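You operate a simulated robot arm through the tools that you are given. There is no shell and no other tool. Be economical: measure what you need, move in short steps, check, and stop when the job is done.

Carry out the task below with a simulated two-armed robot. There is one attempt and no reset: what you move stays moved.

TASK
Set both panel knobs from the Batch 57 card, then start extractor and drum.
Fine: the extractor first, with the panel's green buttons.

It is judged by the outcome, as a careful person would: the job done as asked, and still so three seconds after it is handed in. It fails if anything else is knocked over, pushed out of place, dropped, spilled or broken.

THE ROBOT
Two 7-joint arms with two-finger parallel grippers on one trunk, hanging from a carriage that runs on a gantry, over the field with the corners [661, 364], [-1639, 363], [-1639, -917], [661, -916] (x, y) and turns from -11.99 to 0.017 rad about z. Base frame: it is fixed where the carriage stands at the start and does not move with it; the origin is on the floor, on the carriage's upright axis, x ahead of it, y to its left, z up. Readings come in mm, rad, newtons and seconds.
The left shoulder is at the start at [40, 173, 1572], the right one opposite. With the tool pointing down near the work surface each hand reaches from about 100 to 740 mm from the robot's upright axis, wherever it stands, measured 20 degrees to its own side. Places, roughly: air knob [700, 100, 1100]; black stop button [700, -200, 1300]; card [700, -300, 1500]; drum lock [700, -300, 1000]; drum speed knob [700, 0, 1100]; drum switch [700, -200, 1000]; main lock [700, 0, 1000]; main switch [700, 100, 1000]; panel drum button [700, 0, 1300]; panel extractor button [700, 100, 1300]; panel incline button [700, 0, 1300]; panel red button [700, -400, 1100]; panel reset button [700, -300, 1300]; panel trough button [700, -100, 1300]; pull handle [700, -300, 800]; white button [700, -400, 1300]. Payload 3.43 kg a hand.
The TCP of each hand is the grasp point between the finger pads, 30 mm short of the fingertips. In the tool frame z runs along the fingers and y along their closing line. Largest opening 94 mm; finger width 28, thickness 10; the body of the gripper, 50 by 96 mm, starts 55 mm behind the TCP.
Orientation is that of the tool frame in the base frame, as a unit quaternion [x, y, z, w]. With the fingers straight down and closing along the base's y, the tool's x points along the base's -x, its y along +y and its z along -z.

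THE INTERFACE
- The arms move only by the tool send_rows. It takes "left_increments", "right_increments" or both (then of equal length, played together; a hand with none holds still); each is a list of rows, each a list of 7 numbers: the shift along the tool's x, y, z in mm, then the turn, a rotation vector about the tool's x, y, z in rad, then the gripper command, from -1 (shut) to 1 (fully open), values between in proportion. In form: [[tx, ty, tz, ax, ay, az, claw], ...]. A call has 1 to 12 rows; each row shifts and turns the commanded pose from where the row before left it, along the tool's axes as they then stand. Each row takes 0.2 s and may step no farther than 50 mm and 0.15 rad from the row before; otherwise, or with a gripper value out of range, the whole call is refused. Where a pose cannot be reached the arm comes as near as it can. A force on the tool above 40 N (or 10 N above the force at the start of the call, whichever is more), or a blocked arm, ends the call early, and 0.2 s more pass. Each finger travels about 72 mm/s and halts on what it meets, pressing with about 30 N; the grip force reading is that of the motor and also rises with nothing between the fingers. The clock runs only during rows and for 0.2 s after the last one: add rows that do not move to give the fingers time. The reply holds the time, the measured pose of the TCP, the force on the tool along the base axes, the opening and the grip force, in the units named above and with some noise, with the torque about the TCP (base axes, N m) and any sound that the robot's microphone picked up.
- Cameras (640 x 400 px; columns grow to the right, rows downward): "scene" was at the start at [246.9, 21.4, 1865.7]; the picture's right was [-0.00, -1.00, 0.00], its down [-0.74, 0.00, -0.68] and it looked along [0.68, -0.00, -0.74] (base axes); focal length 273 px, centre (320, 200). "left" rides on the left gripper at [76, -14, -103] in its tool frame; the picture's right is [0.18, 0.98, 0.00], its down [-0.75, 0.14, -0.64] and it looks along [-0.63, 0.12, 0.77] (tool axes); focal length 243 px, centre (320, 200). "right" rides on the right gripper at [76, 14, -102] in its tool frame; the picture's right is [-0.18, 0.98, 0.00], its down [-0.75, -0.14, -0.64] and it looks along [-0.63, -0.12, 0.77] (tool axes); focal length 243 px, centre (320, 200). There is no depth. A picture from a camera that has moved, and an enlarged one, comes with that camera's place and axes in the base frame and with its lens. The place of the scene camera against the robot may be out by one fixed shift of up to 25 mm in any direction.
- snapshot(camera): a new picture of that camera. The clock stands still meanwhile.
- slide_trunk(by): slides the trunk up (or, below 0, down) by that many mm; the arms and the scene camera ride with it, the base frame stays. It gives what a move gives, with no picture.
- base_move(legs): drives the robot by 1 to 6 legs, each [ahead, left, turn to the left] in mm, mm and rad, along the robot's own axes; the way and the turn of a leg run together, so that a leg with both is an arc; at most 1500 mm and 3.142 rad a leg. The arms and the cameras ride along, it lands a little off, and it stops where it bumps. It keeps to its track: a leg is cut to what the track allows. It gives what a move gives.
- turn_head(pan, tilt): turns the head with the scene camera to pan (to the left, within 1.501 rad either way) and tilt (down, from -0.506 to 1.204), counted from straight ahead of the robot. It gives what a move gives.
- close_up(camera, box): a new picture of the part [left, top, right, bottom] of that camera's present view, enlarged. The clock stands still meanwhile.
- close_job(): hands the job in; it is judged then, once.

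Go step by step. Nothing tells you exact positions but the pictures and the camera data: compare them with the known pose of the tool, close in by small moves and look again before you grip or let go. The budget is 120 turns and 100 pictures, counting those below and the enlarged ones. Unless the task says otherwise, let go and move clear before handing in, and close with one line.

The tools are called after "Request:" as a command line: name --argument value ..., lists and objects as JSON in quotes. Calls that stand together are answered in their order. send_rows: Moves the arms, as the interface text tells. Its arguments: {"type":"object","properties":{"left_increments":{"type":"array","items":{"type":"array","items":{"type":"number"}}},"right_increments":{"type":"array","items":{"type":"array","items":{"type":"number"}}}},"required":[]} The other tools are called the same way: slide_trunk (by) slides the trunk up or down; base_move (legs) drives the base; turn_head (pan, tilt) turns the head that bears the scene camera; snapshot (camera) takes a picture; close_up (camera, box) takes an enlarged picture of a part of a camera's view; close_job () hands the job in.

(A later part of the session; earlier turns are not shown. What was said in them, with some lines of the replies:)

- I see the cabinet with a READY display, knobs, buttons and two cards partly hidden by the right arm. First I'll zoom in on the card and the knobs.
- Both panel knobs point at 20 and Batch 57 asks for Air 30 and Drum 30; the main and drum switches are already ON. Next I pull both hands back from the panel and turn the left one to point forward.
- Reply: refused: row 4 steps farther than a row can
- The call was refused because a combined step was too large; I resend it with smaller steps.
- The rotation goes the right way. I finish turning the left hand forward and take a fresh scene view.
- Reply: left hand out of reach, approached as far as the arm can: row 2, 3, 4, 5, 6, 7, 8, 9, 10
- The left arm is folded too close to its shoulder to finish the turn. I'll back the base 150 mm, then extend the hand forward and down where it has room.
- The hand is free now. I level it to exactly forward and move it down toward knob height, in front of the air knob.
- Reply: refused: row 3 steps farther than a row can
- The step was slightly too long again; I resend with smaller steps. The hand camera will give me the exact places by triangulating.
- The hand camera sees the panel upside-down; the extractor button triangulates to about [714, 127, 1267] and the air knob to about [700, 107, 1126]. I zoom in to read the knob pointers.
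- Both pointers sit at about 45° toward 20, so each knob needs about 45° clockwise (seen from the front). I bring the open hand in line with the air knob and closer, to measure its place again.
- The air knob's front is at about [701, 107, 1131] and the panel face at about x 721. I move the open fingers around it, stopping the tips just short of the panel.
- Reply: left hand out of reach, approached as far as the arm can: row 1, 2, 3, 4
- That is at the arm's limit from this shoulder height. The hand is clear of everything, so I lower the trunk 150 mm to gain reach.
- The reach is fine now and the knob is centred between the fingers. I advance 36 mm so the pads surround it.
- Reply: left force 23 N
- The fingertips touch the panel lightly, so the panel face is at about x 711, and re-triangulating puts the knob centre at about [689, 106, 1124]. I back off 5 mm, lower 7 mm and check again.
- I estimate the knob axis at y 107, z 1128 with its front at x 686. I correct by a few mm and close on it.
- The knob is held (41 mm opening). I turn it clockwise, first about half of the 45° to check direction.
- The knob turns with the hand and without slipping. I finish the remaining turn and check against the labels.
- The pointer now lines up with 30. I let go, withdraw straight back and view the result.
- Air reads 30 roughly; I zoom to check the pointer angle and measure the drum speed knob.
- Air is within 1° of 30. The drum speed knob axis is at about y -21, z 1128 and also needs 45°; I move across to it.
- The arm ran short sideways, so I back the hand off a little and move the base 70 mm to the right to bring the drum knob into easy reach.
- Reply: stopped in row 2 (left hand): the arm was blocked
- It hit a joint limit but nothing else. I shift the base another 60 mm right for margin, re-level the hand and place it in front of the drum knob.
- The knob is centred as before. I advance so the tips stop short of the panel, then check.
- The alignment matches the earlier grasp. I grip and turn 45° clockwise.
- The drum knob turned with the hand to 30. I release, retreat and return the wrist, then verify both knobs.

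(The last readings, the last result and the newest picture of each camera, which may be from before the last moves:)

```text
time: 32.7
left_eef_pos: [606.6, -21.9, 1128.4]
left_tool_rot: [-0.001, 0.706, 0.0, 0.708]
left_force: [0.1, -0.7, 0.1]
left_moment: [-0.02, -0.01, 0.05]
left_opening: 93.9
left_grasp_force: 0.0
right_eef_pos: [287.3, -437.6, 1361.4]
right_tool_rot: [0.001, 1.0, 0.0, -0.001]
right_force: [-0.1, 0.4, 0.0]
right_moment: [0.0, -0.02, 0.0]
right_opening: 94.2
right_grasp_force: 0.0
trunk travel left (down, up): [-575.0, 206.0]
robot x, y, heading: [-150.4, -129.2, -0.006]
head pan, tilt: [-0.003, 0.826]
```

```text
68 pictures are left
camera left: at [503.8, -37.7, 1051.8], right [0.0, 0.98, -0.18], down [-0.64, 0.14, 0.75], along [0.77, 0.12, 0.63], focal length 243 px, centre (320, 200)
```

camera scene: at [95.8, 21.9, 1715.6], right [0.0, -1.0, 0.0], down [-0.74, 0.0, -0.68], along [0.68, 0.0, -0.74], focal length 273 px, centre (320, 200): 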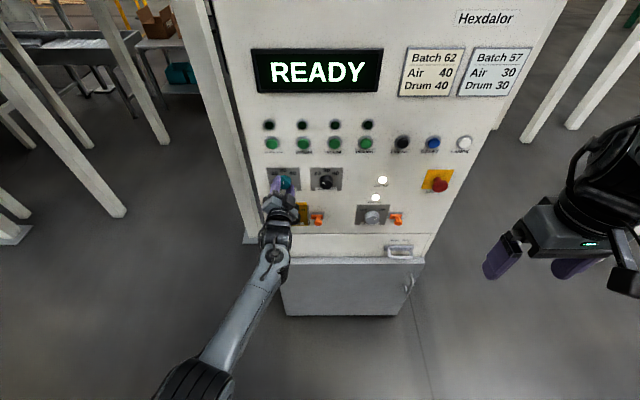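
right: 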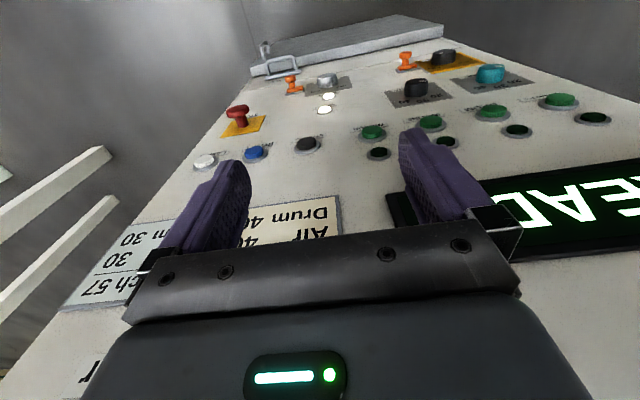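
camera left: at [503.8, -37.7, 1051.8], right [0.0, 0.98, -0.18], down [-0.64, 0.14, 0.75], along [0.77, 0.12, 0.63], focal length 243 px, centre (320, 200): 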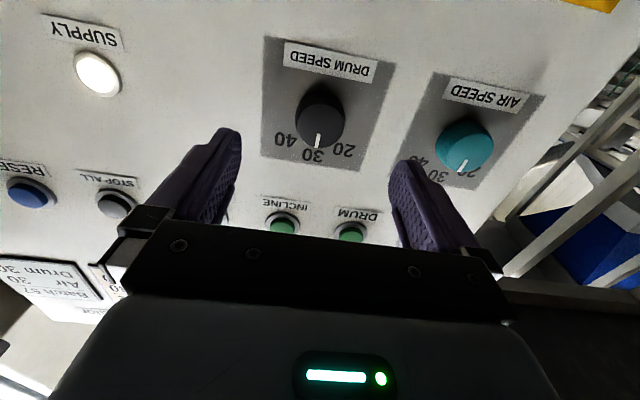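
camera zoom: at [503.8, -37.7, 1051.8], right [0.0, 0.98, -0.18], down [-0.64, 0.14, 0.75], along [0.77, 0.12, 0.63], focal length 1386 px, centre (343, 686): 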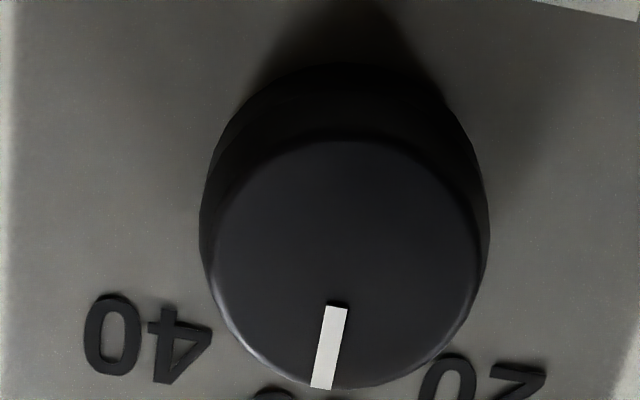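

Both knobs read 30. Now I close the gripper and raise it in front of the extractor button, near [-, 127, 1267], keeping clear of the panel.

Request:
send_rows --left_increments '[[0, 0, -20, 0, 0, 0, -1], [-35, 30, 0, 0, 0, 0, -1], [-35, 30, 0, 0, 0, 0, -1], [-35, 30, 0, 0, 0, 0, -1], [-34, 30, 0, 0, 0, 0, -1], [0, 29, 0, 0, 0, 0, -1], [0, 0, 0, 0, 0, 0, -1]]'

Request:
snapshot --camera "left"

Request:
snapshot --camera "scene"

```text
time: 34.3
left_eef_pos: [585.2, 126.8, 1269.2]
left_tool_rot: [0.001, 0.707, 0.001, 0.708]
left_force: [-0.4, -0.6, 0.6]
left_moment: [0.01, -0.01, 0.01]
left_opening: 0.0
left_grasp_force: 29.6
right_eef_pos: [287.2, -438.8, 1360.4]
right_tool_rot: [0.001, 1.0, 0.0, 0.0]
right_force: [-0.8, 0.8, 0.9]
right_moment: [-0.02, 0.0, -0.02]
right_opening: 94.2
right_grasp_force: 0.0
trunk travel left (down, up): [-575.0, 206.0]
robot x, y, heading: [-150.0, -128.4, -0.001]
head pan, tilt: [-0.003, 0.826]
```

```text
67 pictures are left
camera left: at [483.8, 111.1, 1191.9], right [0.0, 0.98, -0.18], down [-0.64, 0.14, 0.75], along [0.77, 0.12, 0.63], focal length 243 px, centre (320, 200)
```

left: 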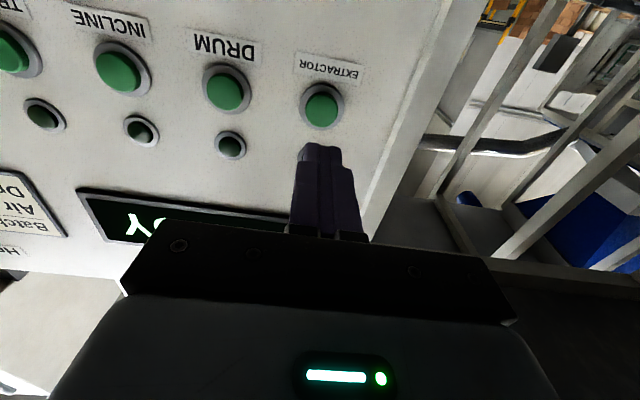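

```text
66 pictures are left
camera scene: at [96.1, -108.9, 1715.7], right [0.0, -1.0, 0.0], down [-0.74, 0.0, -0.68], along [0.68, 0.0, -0.74], focal length 273 px, centre (320, 200)
```

scene: 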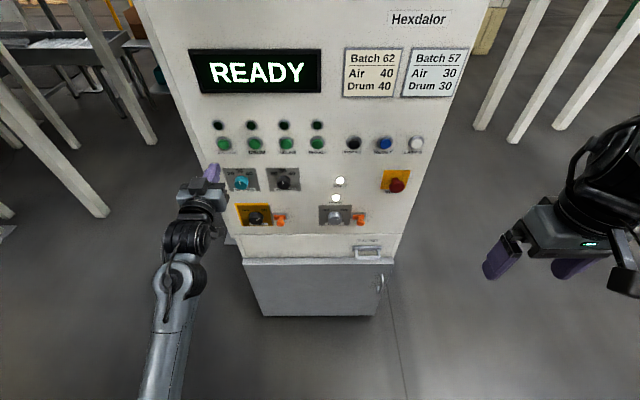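

The extractor button is at about y 127, z 1264. I approach to leave the tips some 10 mm short of it and check the alignment.

Request:
send_rows --left_increments '[[4, 0, 25, 0, 0, 0, -1], [0, 0, 25, 0, 0, 0, -1], [0, 0, 20, 0, 0, 0, -1], [0, 0, 0, 0, 0, 0, -1]]'

Request:
close_up --camera "left" --box '[220, 80, 420, 205]'

```text
time: 35.3
left_eef_pos: [654.5, 125.9, 1264.3]
left_tool_rot: [0.0, 0.707, 0.002, 0.708]
left_force: [-0.6, 0.1, -0.3]
left_moment: [-0.02, -0.03, -0.01]
left_opening: 0.0
left_grasp_force: 30.1
right_eef_pos: [286.8, -438.4, 1360.1]
right_tool_rot: [0.001, 1.0, 0.0, 0.0]
right_force: [0.0, 0.9, 0.0]
right_moment: [-0.02, 0.01, -0.02]
right_opening: 94.2
right_grasp_force: 0.1
trunk travel left (down, up): [-575.0, 206.0]
robot x, y, heading: [-149.9, -131.5, -0.003]
head pan, tilt: [-0.003, 0.826]
```

```text
3.20 times, centred on (320, 142) of left
camera zoom: at [553.9, 111.2, 1187.3], right [0.0, 0.98, -0.18], down [-0.64, 0.14, 0.75], along [0.77, 0.12, 0.63], focal length 776 px, centre (320, 384)
```

zoom: 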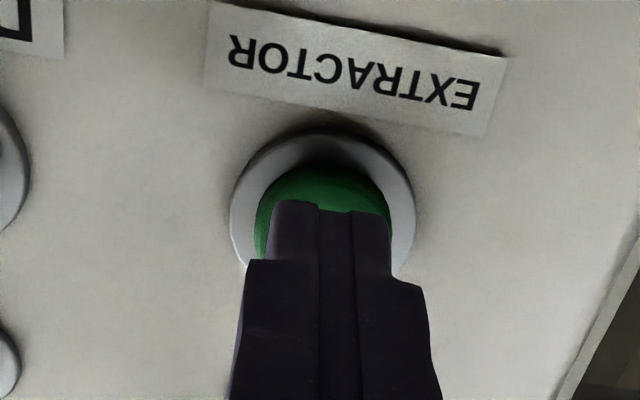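

The fingertips line up with the button. I press in small steps, watching force and sound.

Request:
send_rows --left_increments '[[0, 0, 6, 0, 0, 0, -1], [0, 0, 5, 0, 0, 0, -1], [0, 0, 4, 0, 0, 0, -1], [0, 0, 0, 0, 0, 0, -1]]'

Request:
snapshot --camera "scene"

```text
time: 36.3
left_eef_pos: [670.8, 126.4, 1263.5]
left_tool_rot: [0.0, 0.707, 0.002, 0.707]
left_force: [-0.6, 1.1, 0.1]
left_moment: [0.0, -0.03, -0.03]
left_opening: 0.0
left_grasp_force: 30.3
right_eef_pos: [285.7, -437.8, 1360.9]
right_tool_rot: [0.0, 1.0, 0.0, 0.0]
right_force: [0.2, -0.1, 0.7]
right_moment: [0.0, -0.02, -0.02]
right_opening: 93.9
right_grasp_force: 0.0
trunk travel left (down, up): [-575.0, 206.0]
robot x, y, heading: [-151.9, -130.9, -0.004]
head pan, tilt: [-0.003, 0.826]
```

```text
64 pictures are left
camera scene: at [96.1, -108.8, 1715.6], right [0.0, -1.0, 0.0], down [-0.74, 0.0, -0.68], along [0.68, 0.0, -0.74], focal length 273 px, centre (320, 200)
```

scene: 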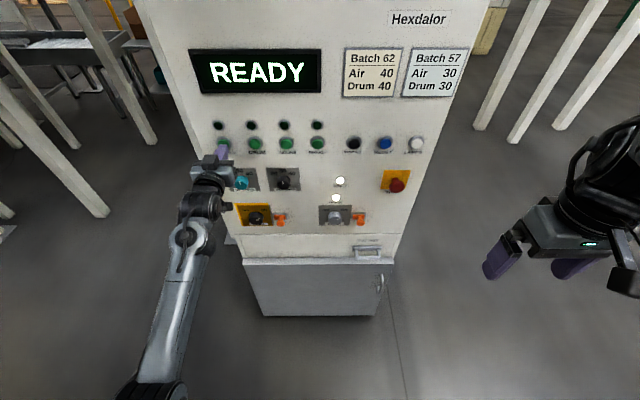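

There is no contact yet, so I press a bit further.

Request:
send_rows --left_increments '[[0, 0, 3, 0, 0, 0, -1], [0, 0, 3, 0, 0, 0, -1], [0, 0, 2, 0, 0, 0, -1], [0, 0, 0, 0, 0, 0, -1]]'

Request:
close_up --camera "scene" --box '[180, 40, 340, 140]'

```text
time: 37.3
left_eef_pos: [675.9, 126.5, 1262.8]
left_tool_rot: [0.001, 0.707, 0.0, 0.708]
left_force: [-19.5, -1.8, 5.1]
left_moment: [-0.01, -0.22, -0.07]
left_opening: 0.0
left_grasp_force: 30.6
right_eef_pos: [284.5, -438.4, 1359.3]
right_tool_rot: [0.001, 1.0, -0.001, -0.001]
right_force: [0.1, 0.3, -0.1]
right_moment: [-0.03, 0.01, 0.0]
right_opening: 93.7
right_grasp_force: 0.0
trunk travel left (down, up): [-575.0, 206.0]
robot x, y, heading: [-151.8, -128.6, -0.003]
head pan, tilt: [-0.003, 0.826]
heard: click
```

```text
4.00 times, centred on (260, 90) of scene
camera zoom: at [95.1, -108.8, 1715.3], right [0.0, -1.0, 0.0], down [-0.74, 0.0, -0.68], along [0.68, 0.0, -0.74], focal length 1093 px, centre (560, 640)
```

zoom: 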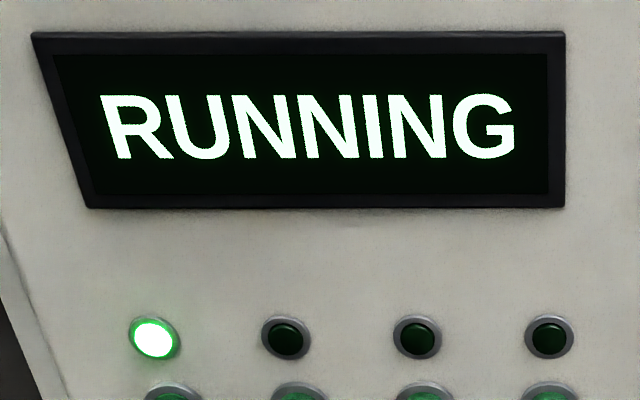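

A click, the extractor lamp lit and the display reads RUNNING. I withdraw and move over to the drum button at about y 43.

Request:
send_rows --left_increments '[[0, 0, -25, 0, 0, 0, -1], [0, 0, -15, 0, 0, 0, -1], [0, -42, 0, 0, 0, 0, -1], [0, -42, 0, 0, 0, 0, -1], [0, 0, 18, 0, 0, 0, -1], [0, 0, 0, 0, 0, 0, -1]]'

Request:
snapshot --camera "left"

Request:
close_up --camera "left" --box '[220, 80, 420, 205]'

```text
time: 38.7
left_eef_pos: [656.8, 42.6, 1264.4]
left_tool_rot: [0.0, 0.707, 0.001, 0.708]
left_force: [-0.6, -0.2, 0.7]
left_moment: [0.0, 0.02, 0.01]
left_opening: 0.0
left_grasp_force: 30.0
right_eef_pos: [286.3, -438.3, 1360.1]
right_tool_rot: [0.001, 1.0, 0.0, 0.0]
right_force: [0.1, -0.4, 0.2]
right_moment: [-0.04, -0.03, 0.02]
right_opening: 94.4
right_grasp_force: 0.1
trunk travel left (down, up): [-575.0, 206.0]
robot x, y, heading: [-147.7, -129.7, -0.001]
head pan, tilt: [-0.003, 0.826]
```

```text
62 pictures are left
camera left: at [555.0, 26.0, 1187.3], right [0.0, 0.98, -0.18], down [-0.64, 0.14, 0.75], along [0.77, 0.12, 0.63], focal length 243 px, centre (320, 200)
```

left: 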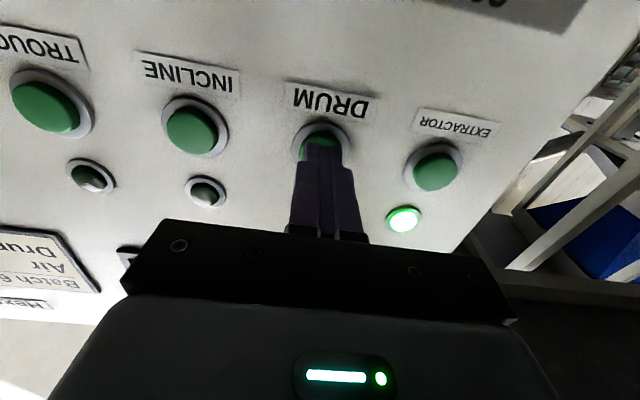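

```text
3.20 times, centred on (320, 142) of left
camera zoom: at [555.0, 26.0, 1187.3], right [0.0, 0.98, -0.18], down [-0.64, 0.14, 0.75], along [0.77, 0.12, 0.63], focal length 776 px, centre (320, 384)
```

zoom: 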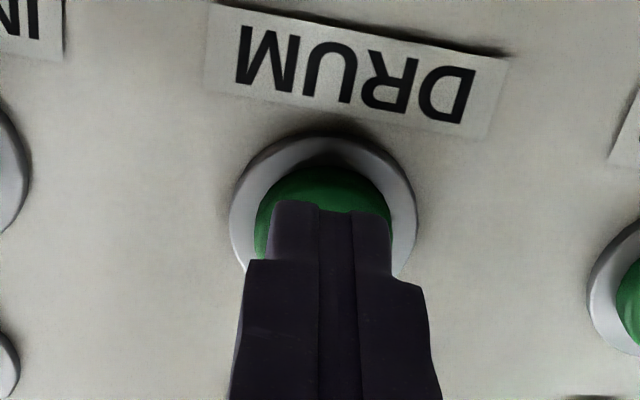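

The hand is lined up with DRUM exactly as before, and the extractor lamp stays lit. I press it to the same depth.

Request:
send_rows --left_increments '[[0, 0, 7, 0, 0, 0, -1], [0, 0, 6, 0, 0, 0, -1], [0, 0, 3, 0, 0, 0, -1], [0, 0, 3, 0, 0, 0, -1], [0, 0, 2, 0, 0, 0, -1], [0, 0, 0, 0, 0, 0, -1]]'

Request:
close_up --camera "scene" --box '[180, 40, 340, 140]'

```text
time: 40.1
left_eef_pos: [675.7, 42.2, 1263.3]
left_tool_rot: [-0.001, 0.707, 0.001, 0.707]
left_force: [-16.7, -1.5, 5.0]
left_moment: [0.01, -0.23, 0.0]
left_opening: 0.0
left_grasp_force: 30.2
right_eef_pos: [286.1, -438.3, 1359.1]
right_tool_rot: [0.0, 1.0, 0.0, 0.0]
right_force: [1.1, -0.1, -0.3]
right_moment: [-0.04, -0.01, -0.01]
right_opening: 93.8
right_grasp_force: 0.0
trunk travel left (down, up): [-575.0, 206.0]
robot x, y, heading: [-151.6, -131.1, -0.002]
head pan, tilt: [-0.003, 0.826]
heard: click
```

```text
4.00 times, centred on (260, 90) of scene
camera zoom: at [95.3, -108.8, 1715.4], right [0.0, -1.0, 0.0], down [-0.74, 0.0, -0.68], along [0.68, 0.0, -0.74], focal length 1093 px, centre (560, 640)
```

zoom: 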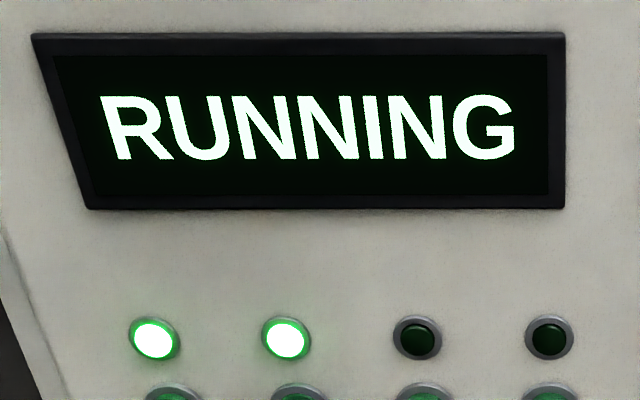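

Both the extractor and drum lamps are lit. I withdraw the hand well clear and look over the panel once more.

Request:
send_rows --left_increments '[[0, 0, -25, 0, 0, 0, -1], [0, 0, -40, 0, 0, 0, -1], [0, 0, -40, 0, 0, 0, -1], [0, 25, -30, 0, 0, 0, -1], [0, 45, 0, 0, 0, 0, -1], [0, 45, 0, 0, 0, 0, -1], [0, 45, 0, 0, 0, 0, -1], [0, 0, 0, 0, 0, 0, -1]]'

Request:
snapshot --camera "scene"

Request:
close_up --camera "scene" --box '[190, 110, 350, 210]'

```text
time: 41.9
left_eef_pos: [541.0, 203.2, 1262.7]
left_tool_rot: [-0.001, 0.707, 0.002, 0.708]
left_force: [-0.1, -0.2, -0.1]
left_moment: [0.0, -0.01, -0.01]
left_opening: 0.0
left_grasp_force: 30.3
right_eef_pos: [286.0, -438.9, 1360.9]
right_tool_rot: [0.001, 1.0, 0.0, 0.0]
right_force: [-0.3, 0.5, 0.1]
right_moment: [-0.01, 0.0, 0.01]
right_opening: 93.7
right_grasp_force: 0.1
trunk travel left (down, up): [-575.0, 206.0]
robot x, y, heading: [-151.5, -133.2, -0.005]
head pan, tilt: [-0.003, 0.826]
```

```text
59 pictures are left
camera scene: at [96.1, -109.0, 1715.7], right [0.0, -1.0, 0.0], down [-0.74, 0.0, -0.68], along [0.68, 0.0, -0.74], focal length 273 px, centre (320, 200)
```

scene: 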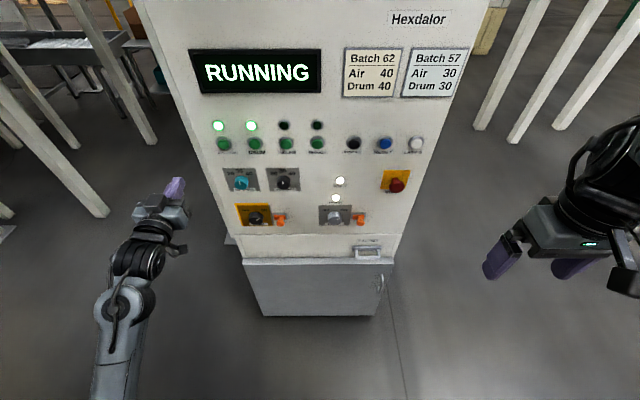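

```text
4.00 times, centred on (270, 160) of scene
camera zoom: at [96.1, -109.0, 1715.7], right [0.0, -1.0, 0.0], down [-0.74, 0.0, -0.68], along [0.68, 0.0, -0.74], focal length 1093 px, centre (520, 360)
```

zoom: 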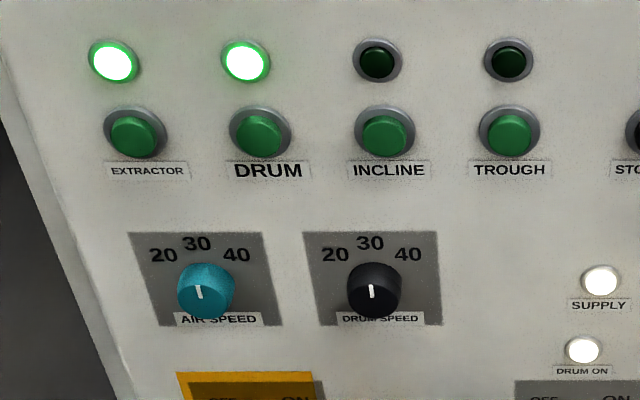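

Both knobs read 30, the extractor and drum lamps are lit, and the arms are clear, so I hand the job in.

Request:
close_job

```text
The job is handed in.
```

The air and drum speed knobs are both set to 30 as the Batch 57 card says. I started the extractor first and then the drum with the green buttons; both lamps are lit and the display reads RUNNING.
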